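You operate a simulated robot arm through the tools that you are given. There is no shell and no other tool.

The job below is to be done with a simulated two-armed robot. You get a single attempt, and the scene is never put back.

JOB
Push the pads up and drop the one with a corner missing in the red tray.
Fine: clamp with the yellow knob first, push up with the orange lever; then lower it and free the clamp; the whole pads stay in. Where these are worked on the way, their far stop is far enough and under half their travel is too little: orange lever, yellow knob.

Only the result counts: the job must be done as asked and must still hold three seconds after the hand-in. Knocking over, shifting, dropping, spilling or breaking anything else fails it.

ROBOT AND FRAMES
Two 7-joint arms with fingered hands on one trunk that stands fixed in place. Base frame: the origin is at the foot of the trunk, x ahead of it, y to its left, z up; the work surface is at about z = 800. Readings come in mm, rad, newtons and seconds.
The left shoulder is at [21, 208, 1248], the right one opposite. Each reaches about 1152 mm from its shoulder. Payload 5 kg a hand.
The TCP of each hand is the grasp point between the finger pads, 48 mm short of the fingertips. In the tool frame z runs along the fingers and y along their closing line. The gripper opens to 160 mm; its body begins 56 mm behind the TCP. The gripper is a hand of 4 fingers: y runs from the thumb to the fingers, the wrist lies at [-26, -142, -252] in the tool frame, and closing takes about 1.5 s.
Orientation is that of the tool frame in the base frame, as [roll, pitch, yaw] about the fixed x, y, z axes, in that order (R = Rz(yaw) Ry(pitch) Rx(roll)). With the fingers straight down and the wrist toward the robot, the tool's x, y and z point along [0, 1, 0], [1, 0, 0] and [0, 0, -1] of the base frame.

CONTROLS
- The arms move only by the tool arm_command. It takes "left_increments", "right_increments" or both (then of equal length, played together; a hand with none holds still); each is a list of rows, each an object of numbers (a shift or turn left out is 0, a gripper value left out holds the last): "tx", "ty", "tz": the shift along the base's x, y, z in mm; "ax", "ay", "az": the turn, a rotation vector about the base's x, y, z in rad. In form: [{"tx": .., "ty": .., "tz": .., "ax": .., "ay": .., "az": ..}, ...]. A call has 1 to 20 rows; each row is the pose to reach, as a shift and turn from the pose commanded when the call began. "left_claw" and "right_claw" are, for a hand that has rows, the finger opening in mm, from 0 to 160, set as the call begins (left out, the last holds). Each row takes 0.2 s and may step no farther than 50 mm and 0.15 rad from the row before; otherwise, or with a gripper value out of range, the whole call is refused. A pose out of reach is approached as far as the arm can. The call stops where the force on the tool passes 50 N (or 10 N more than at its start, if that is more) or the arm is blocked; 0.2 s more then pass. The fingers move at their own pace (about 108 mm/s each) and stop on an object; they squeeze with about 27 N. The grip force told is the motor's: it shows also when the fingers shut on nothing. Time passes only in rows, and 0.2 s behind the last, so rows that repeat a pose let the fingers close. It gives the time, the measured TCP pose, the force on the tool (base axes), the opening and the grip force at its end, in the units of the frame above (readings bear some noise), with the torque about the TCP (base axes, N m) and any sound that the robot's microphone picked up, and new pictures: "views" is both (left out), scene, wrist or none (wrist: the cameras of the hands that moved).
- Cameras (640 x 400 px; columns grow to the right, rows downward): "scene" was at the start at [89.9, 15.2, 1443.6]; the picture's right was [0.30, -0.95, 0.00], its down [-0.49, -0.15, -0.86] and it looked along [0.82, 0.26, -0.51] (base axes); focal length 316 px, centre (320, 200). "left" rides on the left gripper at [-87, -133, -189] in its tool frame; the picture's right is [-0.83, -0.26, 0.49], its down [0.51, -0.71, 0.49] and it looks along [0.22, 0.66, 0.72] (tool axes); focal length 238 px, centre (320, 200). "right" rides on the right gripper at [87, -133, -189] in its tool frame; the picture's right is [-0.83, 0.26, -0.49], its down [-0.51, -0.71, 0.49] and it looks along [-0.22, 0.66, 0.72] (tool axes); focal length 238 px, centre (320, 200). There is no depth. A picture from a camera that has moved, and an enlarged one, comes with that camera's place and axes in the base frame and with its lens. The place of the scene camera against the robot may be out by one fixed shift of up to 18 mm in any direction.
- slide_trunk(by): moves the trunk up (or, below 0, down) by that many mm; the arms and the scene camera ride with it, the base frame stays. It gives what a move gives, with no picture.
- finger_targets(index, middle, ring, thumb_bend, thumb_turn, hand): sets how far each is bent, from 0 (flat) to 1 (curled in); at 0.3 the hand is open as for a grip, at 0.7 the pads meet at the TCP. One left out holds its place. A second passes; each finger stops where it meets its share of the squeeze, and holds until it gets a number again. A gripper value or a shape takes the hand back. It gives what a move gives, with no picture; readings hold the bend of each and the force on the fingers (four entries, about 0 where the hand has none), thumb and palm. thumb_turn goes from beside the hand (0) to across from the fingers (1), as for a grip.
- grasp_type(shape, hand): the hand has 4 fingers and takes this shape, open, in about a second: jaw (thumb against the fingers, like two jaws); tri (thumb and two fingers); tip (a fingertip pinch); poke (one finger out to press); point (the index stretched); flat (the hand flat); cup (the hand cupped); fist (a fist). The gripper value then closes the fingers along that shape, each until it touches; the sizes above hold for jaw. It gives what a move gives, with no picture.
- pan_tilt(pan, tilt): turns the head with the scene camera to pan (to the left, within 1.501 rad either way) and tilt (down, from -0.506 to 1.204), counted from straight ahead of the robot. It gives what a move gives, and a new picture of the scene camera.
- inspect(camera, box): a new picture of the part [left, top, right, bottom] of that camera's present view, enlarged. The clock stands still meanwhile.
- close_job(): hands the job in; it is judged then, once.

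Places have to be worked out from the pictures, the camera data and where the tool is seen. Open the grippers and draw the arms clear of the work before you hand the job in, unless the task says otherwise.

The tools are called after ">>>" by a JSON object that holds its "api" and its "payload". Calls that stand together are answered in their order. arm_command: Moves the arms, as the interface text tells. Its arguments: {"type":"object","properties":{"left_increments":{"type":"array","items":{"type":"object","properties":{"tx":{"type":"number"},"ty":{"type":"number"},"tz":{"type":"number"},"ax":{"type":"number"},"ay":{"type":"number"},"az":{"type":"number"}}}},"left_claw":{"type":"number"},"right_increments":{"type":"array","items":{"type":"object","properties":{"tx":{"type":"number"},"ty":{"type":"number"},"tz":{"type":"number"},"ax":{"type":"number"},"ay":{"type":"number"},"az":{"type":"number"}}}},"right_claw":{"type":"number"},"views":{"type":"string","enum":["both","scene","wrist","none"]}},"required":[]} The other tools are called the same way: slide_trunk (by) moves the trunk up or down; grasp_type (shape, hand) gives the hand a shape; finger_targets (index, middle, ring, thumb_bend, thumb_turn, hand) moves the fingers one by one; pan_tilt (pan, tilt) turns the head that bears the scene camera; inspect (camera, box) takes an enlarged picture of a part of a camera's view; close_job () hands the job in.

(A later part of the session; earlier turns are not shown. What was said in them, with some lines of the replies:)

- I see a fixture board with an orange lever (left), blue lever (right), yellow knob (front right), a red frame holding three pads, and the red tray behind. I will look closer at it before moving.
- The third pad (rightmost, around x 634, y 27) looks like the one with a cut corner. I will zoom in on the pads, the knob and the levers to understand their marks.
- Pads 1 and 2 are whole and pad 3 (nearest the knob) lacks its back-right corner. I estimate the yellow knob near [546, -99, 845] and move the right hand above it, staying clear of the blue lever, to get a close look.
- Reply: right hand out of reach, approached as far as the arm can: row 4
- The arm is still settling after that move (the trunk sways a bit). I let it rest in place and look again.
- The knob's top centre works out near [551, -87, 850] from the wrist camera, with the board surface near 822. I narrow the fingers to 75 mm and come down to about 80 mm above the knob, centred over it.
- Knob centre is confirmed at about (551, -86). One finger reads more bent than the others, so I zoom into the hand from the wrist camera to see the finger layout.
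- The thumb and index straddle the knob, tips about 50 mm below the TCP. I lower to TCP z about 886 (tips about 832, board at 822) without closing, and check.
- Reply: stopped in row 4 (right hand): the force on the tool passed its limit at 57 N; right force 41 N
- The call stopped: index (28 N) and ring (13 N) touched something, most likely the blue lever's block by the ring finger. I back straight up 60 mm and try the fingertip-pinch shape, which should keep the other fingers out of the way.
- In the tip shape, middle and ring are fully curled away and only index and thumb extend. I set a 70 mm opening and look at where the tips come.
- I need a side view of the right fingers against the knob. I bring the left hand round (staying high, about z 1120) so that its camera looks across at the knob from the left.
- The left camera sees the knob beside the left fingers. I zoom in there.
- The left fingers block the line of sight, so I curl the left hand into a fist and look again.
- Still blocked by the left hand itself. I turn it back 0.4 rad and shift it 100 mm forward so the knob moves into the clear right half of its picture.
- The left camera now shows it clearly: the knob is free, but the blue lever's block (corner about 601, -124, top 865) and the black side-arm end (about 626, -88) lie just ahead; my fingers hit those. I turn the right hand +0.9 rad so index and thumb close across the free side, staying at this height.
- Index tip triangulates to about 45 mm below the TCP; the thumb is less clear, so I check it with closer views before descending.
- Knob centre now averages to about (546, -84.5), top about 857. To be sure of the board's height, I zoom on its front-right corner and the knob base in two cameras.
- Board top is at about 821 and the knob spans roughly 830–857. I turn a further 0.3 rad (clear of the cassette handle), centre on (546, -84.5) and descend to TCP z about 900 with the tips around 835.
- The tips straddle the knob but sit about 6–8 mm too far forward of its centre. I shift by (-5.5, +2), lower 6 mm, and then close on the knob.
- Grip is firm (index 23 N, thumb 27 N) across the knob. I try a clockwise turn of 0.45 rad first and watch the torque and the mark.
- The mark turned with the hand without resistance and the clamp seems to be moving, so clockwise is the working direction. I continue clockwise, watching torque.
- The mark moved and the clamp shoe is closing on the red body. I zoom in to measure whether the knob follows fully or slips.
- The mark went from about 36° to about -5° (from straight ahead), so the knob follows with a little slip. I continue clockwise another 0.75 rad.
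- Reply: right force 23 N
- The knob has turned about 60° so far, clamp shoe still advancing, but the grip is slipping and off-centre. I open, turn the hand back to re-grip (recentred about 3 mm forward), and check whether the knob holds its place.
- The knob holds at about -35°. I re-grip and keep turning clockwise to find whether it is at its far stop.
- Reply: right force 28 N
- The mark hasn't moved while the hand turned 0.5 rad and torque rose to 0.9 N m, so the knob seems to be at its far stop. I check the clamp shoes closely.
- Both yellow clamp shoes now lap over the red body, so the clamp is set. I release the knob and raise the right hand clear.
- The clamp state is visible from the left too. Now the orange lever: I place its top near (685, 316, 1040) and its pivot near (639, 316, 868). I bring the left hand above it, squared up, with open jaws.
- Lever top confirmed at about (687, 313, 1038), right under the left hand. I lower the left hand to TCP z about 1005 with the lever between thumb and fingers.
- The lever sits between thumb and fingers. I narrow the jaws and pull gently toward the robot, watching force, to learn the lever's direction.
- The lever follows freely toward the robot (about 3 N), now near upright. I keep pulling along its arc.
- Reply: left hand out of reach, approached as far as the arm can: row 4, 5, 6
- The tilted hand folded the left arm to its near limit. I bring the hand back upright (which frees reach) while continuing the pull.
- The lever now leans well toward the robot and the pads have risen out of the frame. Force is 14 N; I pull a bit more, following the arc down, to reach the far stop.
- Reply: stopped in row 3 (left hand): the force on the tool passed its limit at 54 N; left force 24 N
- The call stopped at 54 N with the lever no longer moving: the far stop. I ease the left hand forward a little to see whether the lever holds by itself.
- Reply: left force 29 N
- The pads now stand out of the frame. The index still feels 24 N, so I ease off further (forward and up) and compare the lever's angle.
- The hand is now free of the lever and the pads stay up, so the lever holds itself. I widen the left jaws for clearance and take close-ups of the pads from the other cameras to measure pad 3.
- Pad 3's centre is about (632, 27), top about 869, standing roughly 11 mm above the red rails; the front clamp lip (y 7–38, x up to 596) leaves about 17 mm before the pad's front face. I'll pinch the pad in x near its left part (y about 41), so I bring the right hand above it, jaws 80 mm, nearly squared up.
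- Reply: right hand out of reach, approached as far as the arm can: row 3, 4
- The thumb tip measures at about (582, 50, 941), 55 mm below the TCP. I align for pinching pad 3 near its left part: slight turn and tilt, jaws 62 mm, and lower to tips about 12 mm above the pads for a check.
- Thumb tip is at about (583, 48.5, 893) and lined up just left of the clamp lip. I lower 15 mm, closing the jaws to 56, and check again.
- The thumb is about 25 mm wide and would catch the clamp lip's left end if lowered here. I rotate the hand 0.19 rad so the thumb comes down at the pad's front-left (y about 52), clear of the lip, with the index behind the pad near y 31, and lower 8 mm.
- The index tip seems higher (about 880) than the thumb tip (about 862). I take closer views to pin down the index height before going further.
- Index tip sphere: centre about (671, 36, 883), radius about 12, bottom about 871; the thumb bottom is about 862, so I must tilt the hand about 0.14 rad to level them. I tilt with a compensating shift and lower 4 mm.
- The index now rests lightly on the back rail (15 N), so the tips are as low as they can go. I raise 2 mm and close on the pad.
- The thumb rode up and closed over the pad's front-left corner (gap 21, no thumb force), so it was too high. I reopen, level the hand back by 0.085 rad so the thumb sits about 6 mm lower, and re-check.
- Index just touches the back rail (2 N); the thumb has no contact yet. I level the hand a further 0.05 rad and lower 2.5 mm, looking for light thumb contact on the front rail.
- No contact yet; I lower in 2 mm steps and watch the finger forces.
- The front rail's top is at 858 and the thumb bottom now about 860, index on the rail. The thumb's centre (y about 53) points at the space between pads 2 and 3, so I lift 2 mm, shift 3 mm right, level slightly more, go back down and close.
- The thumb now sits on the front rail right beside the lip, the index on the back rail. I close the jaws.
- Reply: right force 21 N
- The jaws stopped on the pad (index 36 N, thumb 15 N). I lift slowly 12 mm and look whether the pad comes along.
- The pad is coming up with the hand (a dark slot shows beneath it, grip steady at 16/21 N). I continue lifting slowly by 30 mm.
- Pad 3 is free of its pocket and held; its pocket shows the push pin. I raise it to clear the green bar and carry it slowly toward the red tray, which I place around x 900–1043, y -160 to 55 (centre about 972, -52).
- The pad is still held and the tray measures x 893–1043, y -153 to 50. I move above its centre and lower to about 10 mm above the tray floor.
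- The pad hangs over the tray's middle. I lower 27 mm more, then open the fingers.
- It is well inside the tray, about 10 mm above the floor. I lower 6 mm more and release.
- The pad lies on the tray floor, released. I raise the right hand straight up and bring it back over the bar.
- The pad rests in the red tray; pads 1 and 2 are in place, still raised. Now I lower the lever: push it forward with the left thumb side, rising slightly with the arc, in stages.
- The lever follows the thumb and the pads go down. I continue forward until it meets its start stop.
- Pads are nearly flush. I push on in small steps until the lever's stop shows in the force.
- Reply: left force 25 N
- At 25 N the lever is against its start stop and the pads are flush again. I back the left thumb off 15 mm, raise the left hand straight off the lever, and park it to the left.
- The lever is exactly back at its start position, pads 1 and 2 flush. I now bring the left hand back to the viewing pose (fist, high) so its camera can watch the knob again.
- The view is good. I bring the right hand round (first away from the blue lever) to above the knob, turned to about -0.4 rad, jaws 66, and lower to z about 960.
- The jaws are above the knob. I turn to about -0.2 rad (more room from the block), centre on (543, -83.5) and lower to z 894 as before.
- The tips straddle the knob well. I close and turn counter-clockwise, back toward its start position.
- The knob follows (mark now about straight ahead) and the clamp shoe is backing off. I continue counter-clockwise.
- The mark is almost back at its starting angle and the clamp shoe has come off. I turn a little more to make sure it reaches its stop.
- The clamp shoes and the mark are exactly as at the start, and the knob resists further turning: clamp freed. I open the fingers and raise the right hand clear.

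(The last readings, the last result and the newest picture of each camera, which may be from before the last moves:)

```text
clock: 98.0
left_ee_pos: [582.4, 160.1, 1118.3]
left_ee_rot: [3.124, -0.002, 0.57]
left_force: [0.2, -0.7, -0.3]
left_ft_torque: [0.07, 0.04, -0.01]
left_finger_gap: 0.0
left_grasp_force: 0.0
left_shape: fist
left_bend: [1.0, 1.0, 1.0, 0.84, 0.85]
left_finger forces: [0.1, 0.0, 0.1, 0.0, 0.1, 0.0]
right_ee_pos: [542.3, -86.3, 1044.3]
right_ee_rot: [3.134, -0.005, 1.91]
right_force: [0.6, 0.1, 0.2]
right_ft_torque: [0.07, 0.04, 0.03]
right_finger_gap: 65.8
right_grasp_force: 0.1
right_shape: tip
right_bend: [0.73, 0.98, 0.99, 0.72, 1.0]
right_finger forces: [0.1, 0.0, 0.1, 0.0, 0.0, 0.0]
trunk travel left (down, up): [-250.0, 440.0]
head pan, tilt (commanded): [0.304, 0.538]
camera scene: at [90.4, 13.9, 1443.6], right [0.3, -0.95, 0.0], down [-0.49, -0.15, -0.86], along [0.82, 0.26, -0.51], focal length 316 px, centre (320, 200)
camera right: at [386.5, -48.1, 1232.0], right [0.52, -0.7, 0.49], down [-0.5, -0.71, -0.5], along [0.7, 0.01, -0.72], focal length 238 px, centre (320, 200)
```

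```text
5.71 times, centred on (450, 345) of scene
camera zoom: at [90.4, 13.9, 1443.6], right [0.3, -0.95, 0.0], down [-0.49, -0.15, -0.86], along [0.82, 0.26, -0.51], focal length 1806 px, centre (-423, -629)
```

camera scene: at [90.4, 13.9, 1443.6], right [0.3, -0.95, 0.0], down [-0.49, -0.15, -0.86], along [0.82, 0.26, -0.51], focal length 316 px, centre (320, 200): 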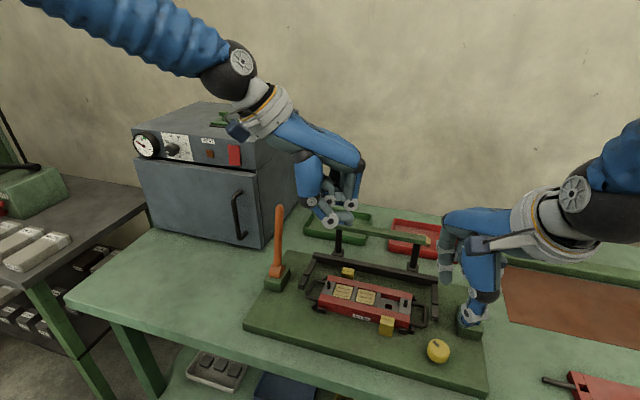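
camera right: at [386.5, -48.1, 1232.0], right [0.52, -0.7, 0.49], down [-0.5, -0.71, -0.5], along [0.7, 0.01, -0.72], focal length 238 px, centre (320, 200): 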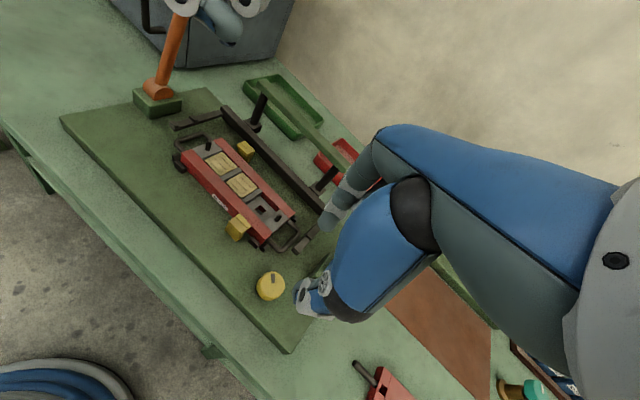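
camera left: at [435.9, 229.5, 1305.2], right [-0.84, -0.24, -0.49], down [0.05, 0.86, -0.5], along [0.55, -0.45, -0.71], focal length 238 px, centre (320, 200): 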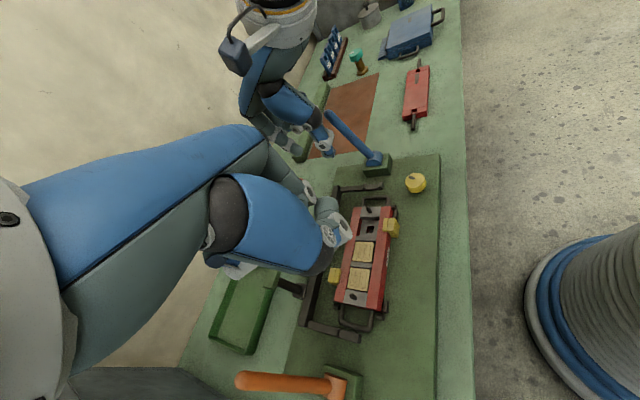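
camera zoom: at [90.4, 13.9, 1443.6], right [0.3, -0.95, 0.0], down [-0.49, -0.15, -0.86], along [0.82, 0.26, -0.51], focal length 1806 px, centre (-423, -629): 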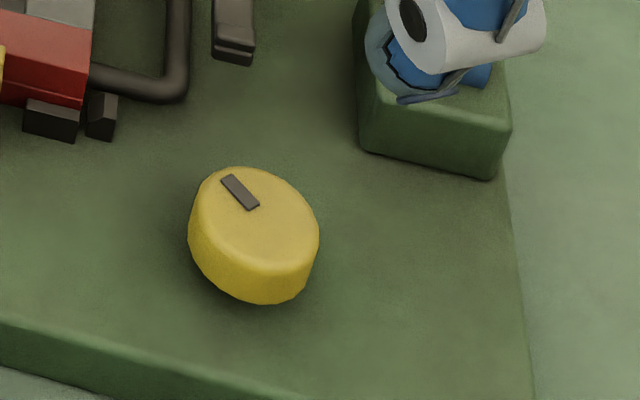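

Everything on the fixture matches its start state, with the chipped pad in the red tray. I now retract both arms to their high starting poses, rising first to clear the levers.

>>> {"api": "arm_command", "payload": {"right_increments": [{"tx": 5, "tz": 35}, {"tx": 15, "tz": 70, "az": -0.05}, {"tx": 35, "tz": 100, "az": -0.1}, {"tx": 65, "tz": 125, "az": -0.17}, {"tx": 100, "ty": -10, "tz": 140, "az": -0.24}, {"tx": 138, "ty": -30, "tz": 146, "az": -0.3}, {"tx": 170, "ty": -60, "tz": 146, "az": -0.34}, {"tx": 195, "ty": -90, "tz": 146, "az": -0.34}, {"tx": 212, "ty": -116, "tz": 146, "az": -0.34}, {"tx": 212, "ty": -116, "tz": 146, "az": -0.34}, {"tx": 212, "ty": -116, "tz": 146, "az": -0.34}], "left_increments": [{"tx": 0, "ty": 20, "tz": 30, "az": 0.1}, {"tx": 5, "ty": 50, "tz": 60, "az": 0.22}, {"tx": 10, "ty": 90, "tz": 80, "az": 0.34}, {"tx": 20, "ty": 132, "tz": 92, "az": 0.46}, {"tx": 30, "ty": 175, "tz": 100, "az": 0.58}, {"tx": 40, "ty": 218, "tz": 103, "az": 0.7}, {"tx": 50, "ty": 262, "tz": 103, "az": 0.82}, {"tx": 60, "ty": 306, "tz": 103, "az": 0.94}, {"tx": 69, "ty": 345, "tz": 103, "az": 1.0}, {"tx": 69, "ty": 354, "tz": 103, "az": 1.0}, {"tx": 69, "ty": 354, "tz": 103, "az": 1.0}], "views": "both"}}

```text
clock: 100.4
left_ee_pos: [652.9, 516.2, 1222.9]
left_ee_rot: [3.122, -0.004, 1.572]
left_force: [0.5, -1.2, 0.6]
left_ft_torque: [0.09, 0.06, 0.03]
left_finger_gap: 0.0
left_grasp_force: 0.0
left_shape: fist
left_bend: [1.0, 1.0, 1.0, 0.84, 0.84]
left_finger forces: [0.0, 0.0, 0.1, 0.0, 0.0, 0.0]
right_ee_pos: [756.4, -202.1, 1193.2]
right_ee_rot: [3.134, -0.002, 1.571]
right_force: [0.5, -0.3, 0.4]
right_ft_torque: [0.11, 0.0, 0.06]
right_finger_gap: 65.8
right_grasp_force: 0.1
right_shape: tip
right_bend: [0.73, 0.98, 0.99, 0.72, 1.0]
right_finger forces: [0.0, 0.1, 0.0, 0.1, 0.1, 0.0]
trunk travel left (down, up): [-250.0, 440.0]
head pan, tilt (commanded): [0.304, 0.538]
camera scene: at [90.3, 14.1, 1443.6], right [0.3, -0.95, 0.0], down [-0.49, -0.15, -0.86], along [0.82, 0.26, -0.51], focal length 316 px, centre (320, 200)
camera right: at [621.2, -115.5, 1380.3], right [0.26, -0.84, 0.49], down [-0.71, -0.51, -0.5], along [0.66, -0.22, -0.72], focal length 238 px, centre (320, 200)
camera left: at [518.0, 429.3, 1408.7], right [-0.25, -0.83, -0.49], down [-0.7, 0.51, -0.5], along [0.67, 0.22, -0.71], focal length 238 px, centre (320, 200)
```

scene: 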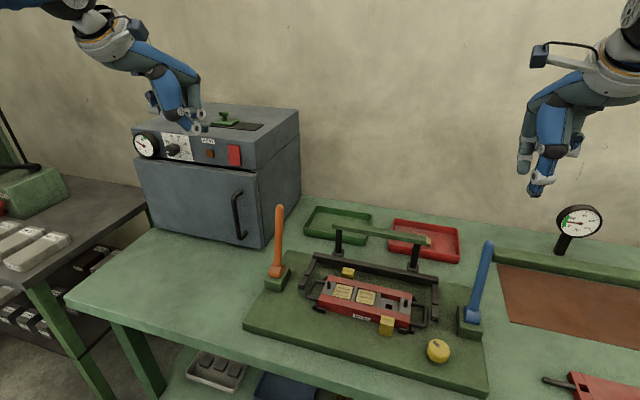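
right: 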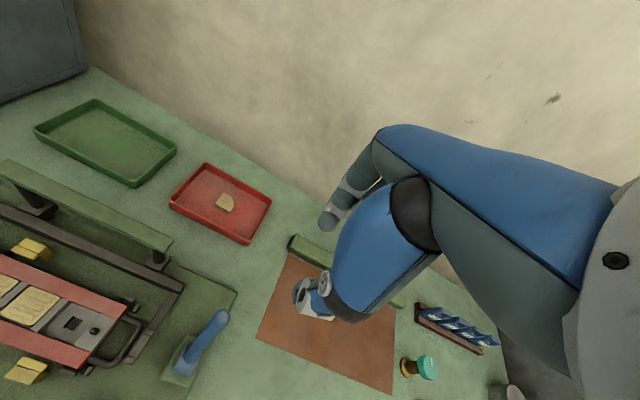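
left: 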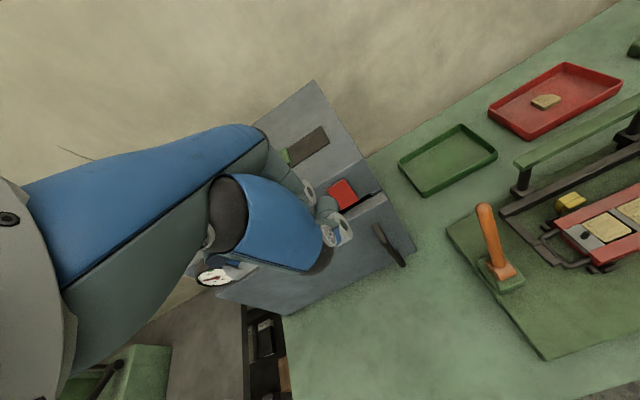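

Both arms are back high and clear, all parts match the start state, and the chipped pad is in the red tray. I open both hands and take one last close look.

>>> {"api": "grasp_type", "payload": {"hand": "right", "shape": "jaw"}}

>>> {"api": "grasp_type", "payload": {"hand": "left", "shape": "jaw"}}

>>> {"api": "inspect", "payload": {"camera": "scene", "box": [230, 190, 510, 390]}}

>>> {"api": "inspect", "payload": {"camera": "right", "box": [0, 150, 250, 400]}}

```text
clock: 101.3
left_ee_pos: [653.0, 516.7, 1223.1]
left_ee_rot: [3.122, 0.001, 1.572]
left_force: [-0.5, -0.1, 0.5]
left_ft_torque: [0.02, 0.01, 0.04]
left_finger_gap: 0.0
left_grasp_force: 0.0
left_shape: fist
left_bend: [1.0, 1.0, 1.0, 0.84, 0.84]
left_finger forces: [0.1, 0.0, 0.0, 0.0, 0.0, 0.0]
right_ee_pos: [755.5, -201.7, 1192.9]
right_ee_rot: [3.135, -0.003, 1.571]
right_force: [0.2, -0.4, 0.2]
right_ft_torque: [0.03, -0.01, -0.02]
right_finger_gap: 159.4
right_grasp_force: 0.1
right_shape: jaw
right_bend: [0.3, 0.3, 0.3, 0.3, 0.98]
right_finger forces: [0.0, 0.0, 0.0, 0.0, 0.0, 0.1]
trunk travel left (down, up): [-250.0, 440.0]
head pan, tilt (commanded): [0.304, 0.538]
```

```text
clock: 102.2
left_ee_pos: [652.4, 517.8, 1222.0]
left_ee_rot: [3.121, 0.0, 1.573]
left_force: [0.0, -0.4, -0.3]
left_ft_torque: [0.02, 0.0, 0.03]
left_finger_gap: 159.6
left_grasp_force: 0.0
left_shape: jaw
left_bend: [0.3, 0.3, 0.3, 0.3, 0.97]
left_finger forces: [0.1, 0.0, 0.0, 0.0, 0.0, 0.0]
right_ee_pos: [755.4, -202.0, 1192.7]
right_ee_rot: [3.135, 0.0, 1.57]
right_force: [0.4, 0.4, -0.1]
right_ft_torque: [0.0, 0.02, 0.0]
right_finger_gap: 159.6
right_grasp_force: 0.0
right_shape: jaw
right_bend: [0.3, 0.3, 0.3, 0.3, 0.98]
right_finger forces: [0.0, 0.0, 0.1, 0.0, 0.0, 0.0]
trunk travel left (down, up): [-250.0, 440.0]
head pan, tilt (commanded): [0.304, 0.538]
```

```text
2.00 times, centred on (370, 290) of scene
camera zoom: at [89.9, 15.3, 1443.6], right [0.3, -0.95, 0.0], down [-0.49, -0.15, -0.86], along [0.82, 0.26, -0.51], focal length 632 px, centre (220, 20)
```

zoom: 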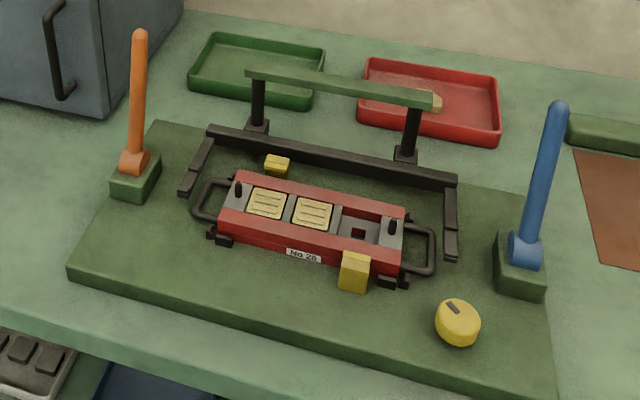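

```text
1.60 times, centred on (125, 275) of right
camera zoom: at [620.7, -114.0, 1380.6], right [0.26, -0.83, 0.49], down [-0.71, -0.51, -0.5], along [0.66, -0.22, -0.72], focal length 381 px, centre (632, 80)
```

zoom: 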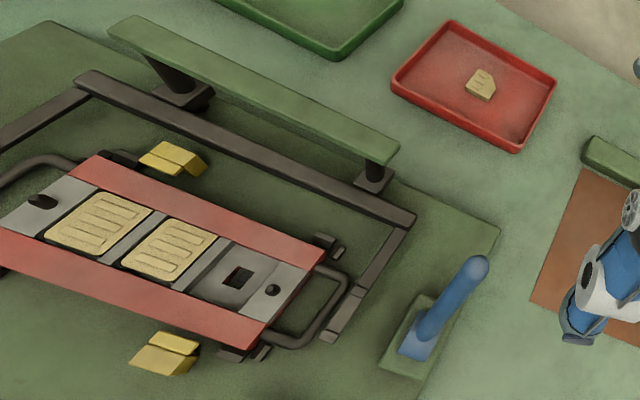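

The final views show the fixture as it was at the start: lever, knob, clamps and both whole pads in place. Pad 3 lies in the red tray, and both hands are open and clear, so I hand the job in.

>>> {"api": "close_job", "payload": {}}

```text
The job is handed in.
```

The pad with the missing corner (the rightmost of the three) is in the red tray, and I've handed the job in. I don't have the judged result.

- **Clamp and push up:** I turned the yellow knob clockwise until it would turn no further. I then pulled the orange lever to its far stop, where it held by itself.
- **The pad:** I pinched it front to back, carried it over the green bar and set it on the tray floor.
- **Putting it back:** I pushed the lever forward to its start stop and turned the knob back. In the last pictures the lever, knob mark and clamp shoes sit where they did at the start. The two whole pads are still in and flush.
- **Arms:** both hands are open and back at about their starting poses.

**Contact:** on my first try at the knob, the right hand stopped at 57 N against something beside it. I took it to be the blue lever's block and the end of the black frame. Both look unmoved in the later pictures.
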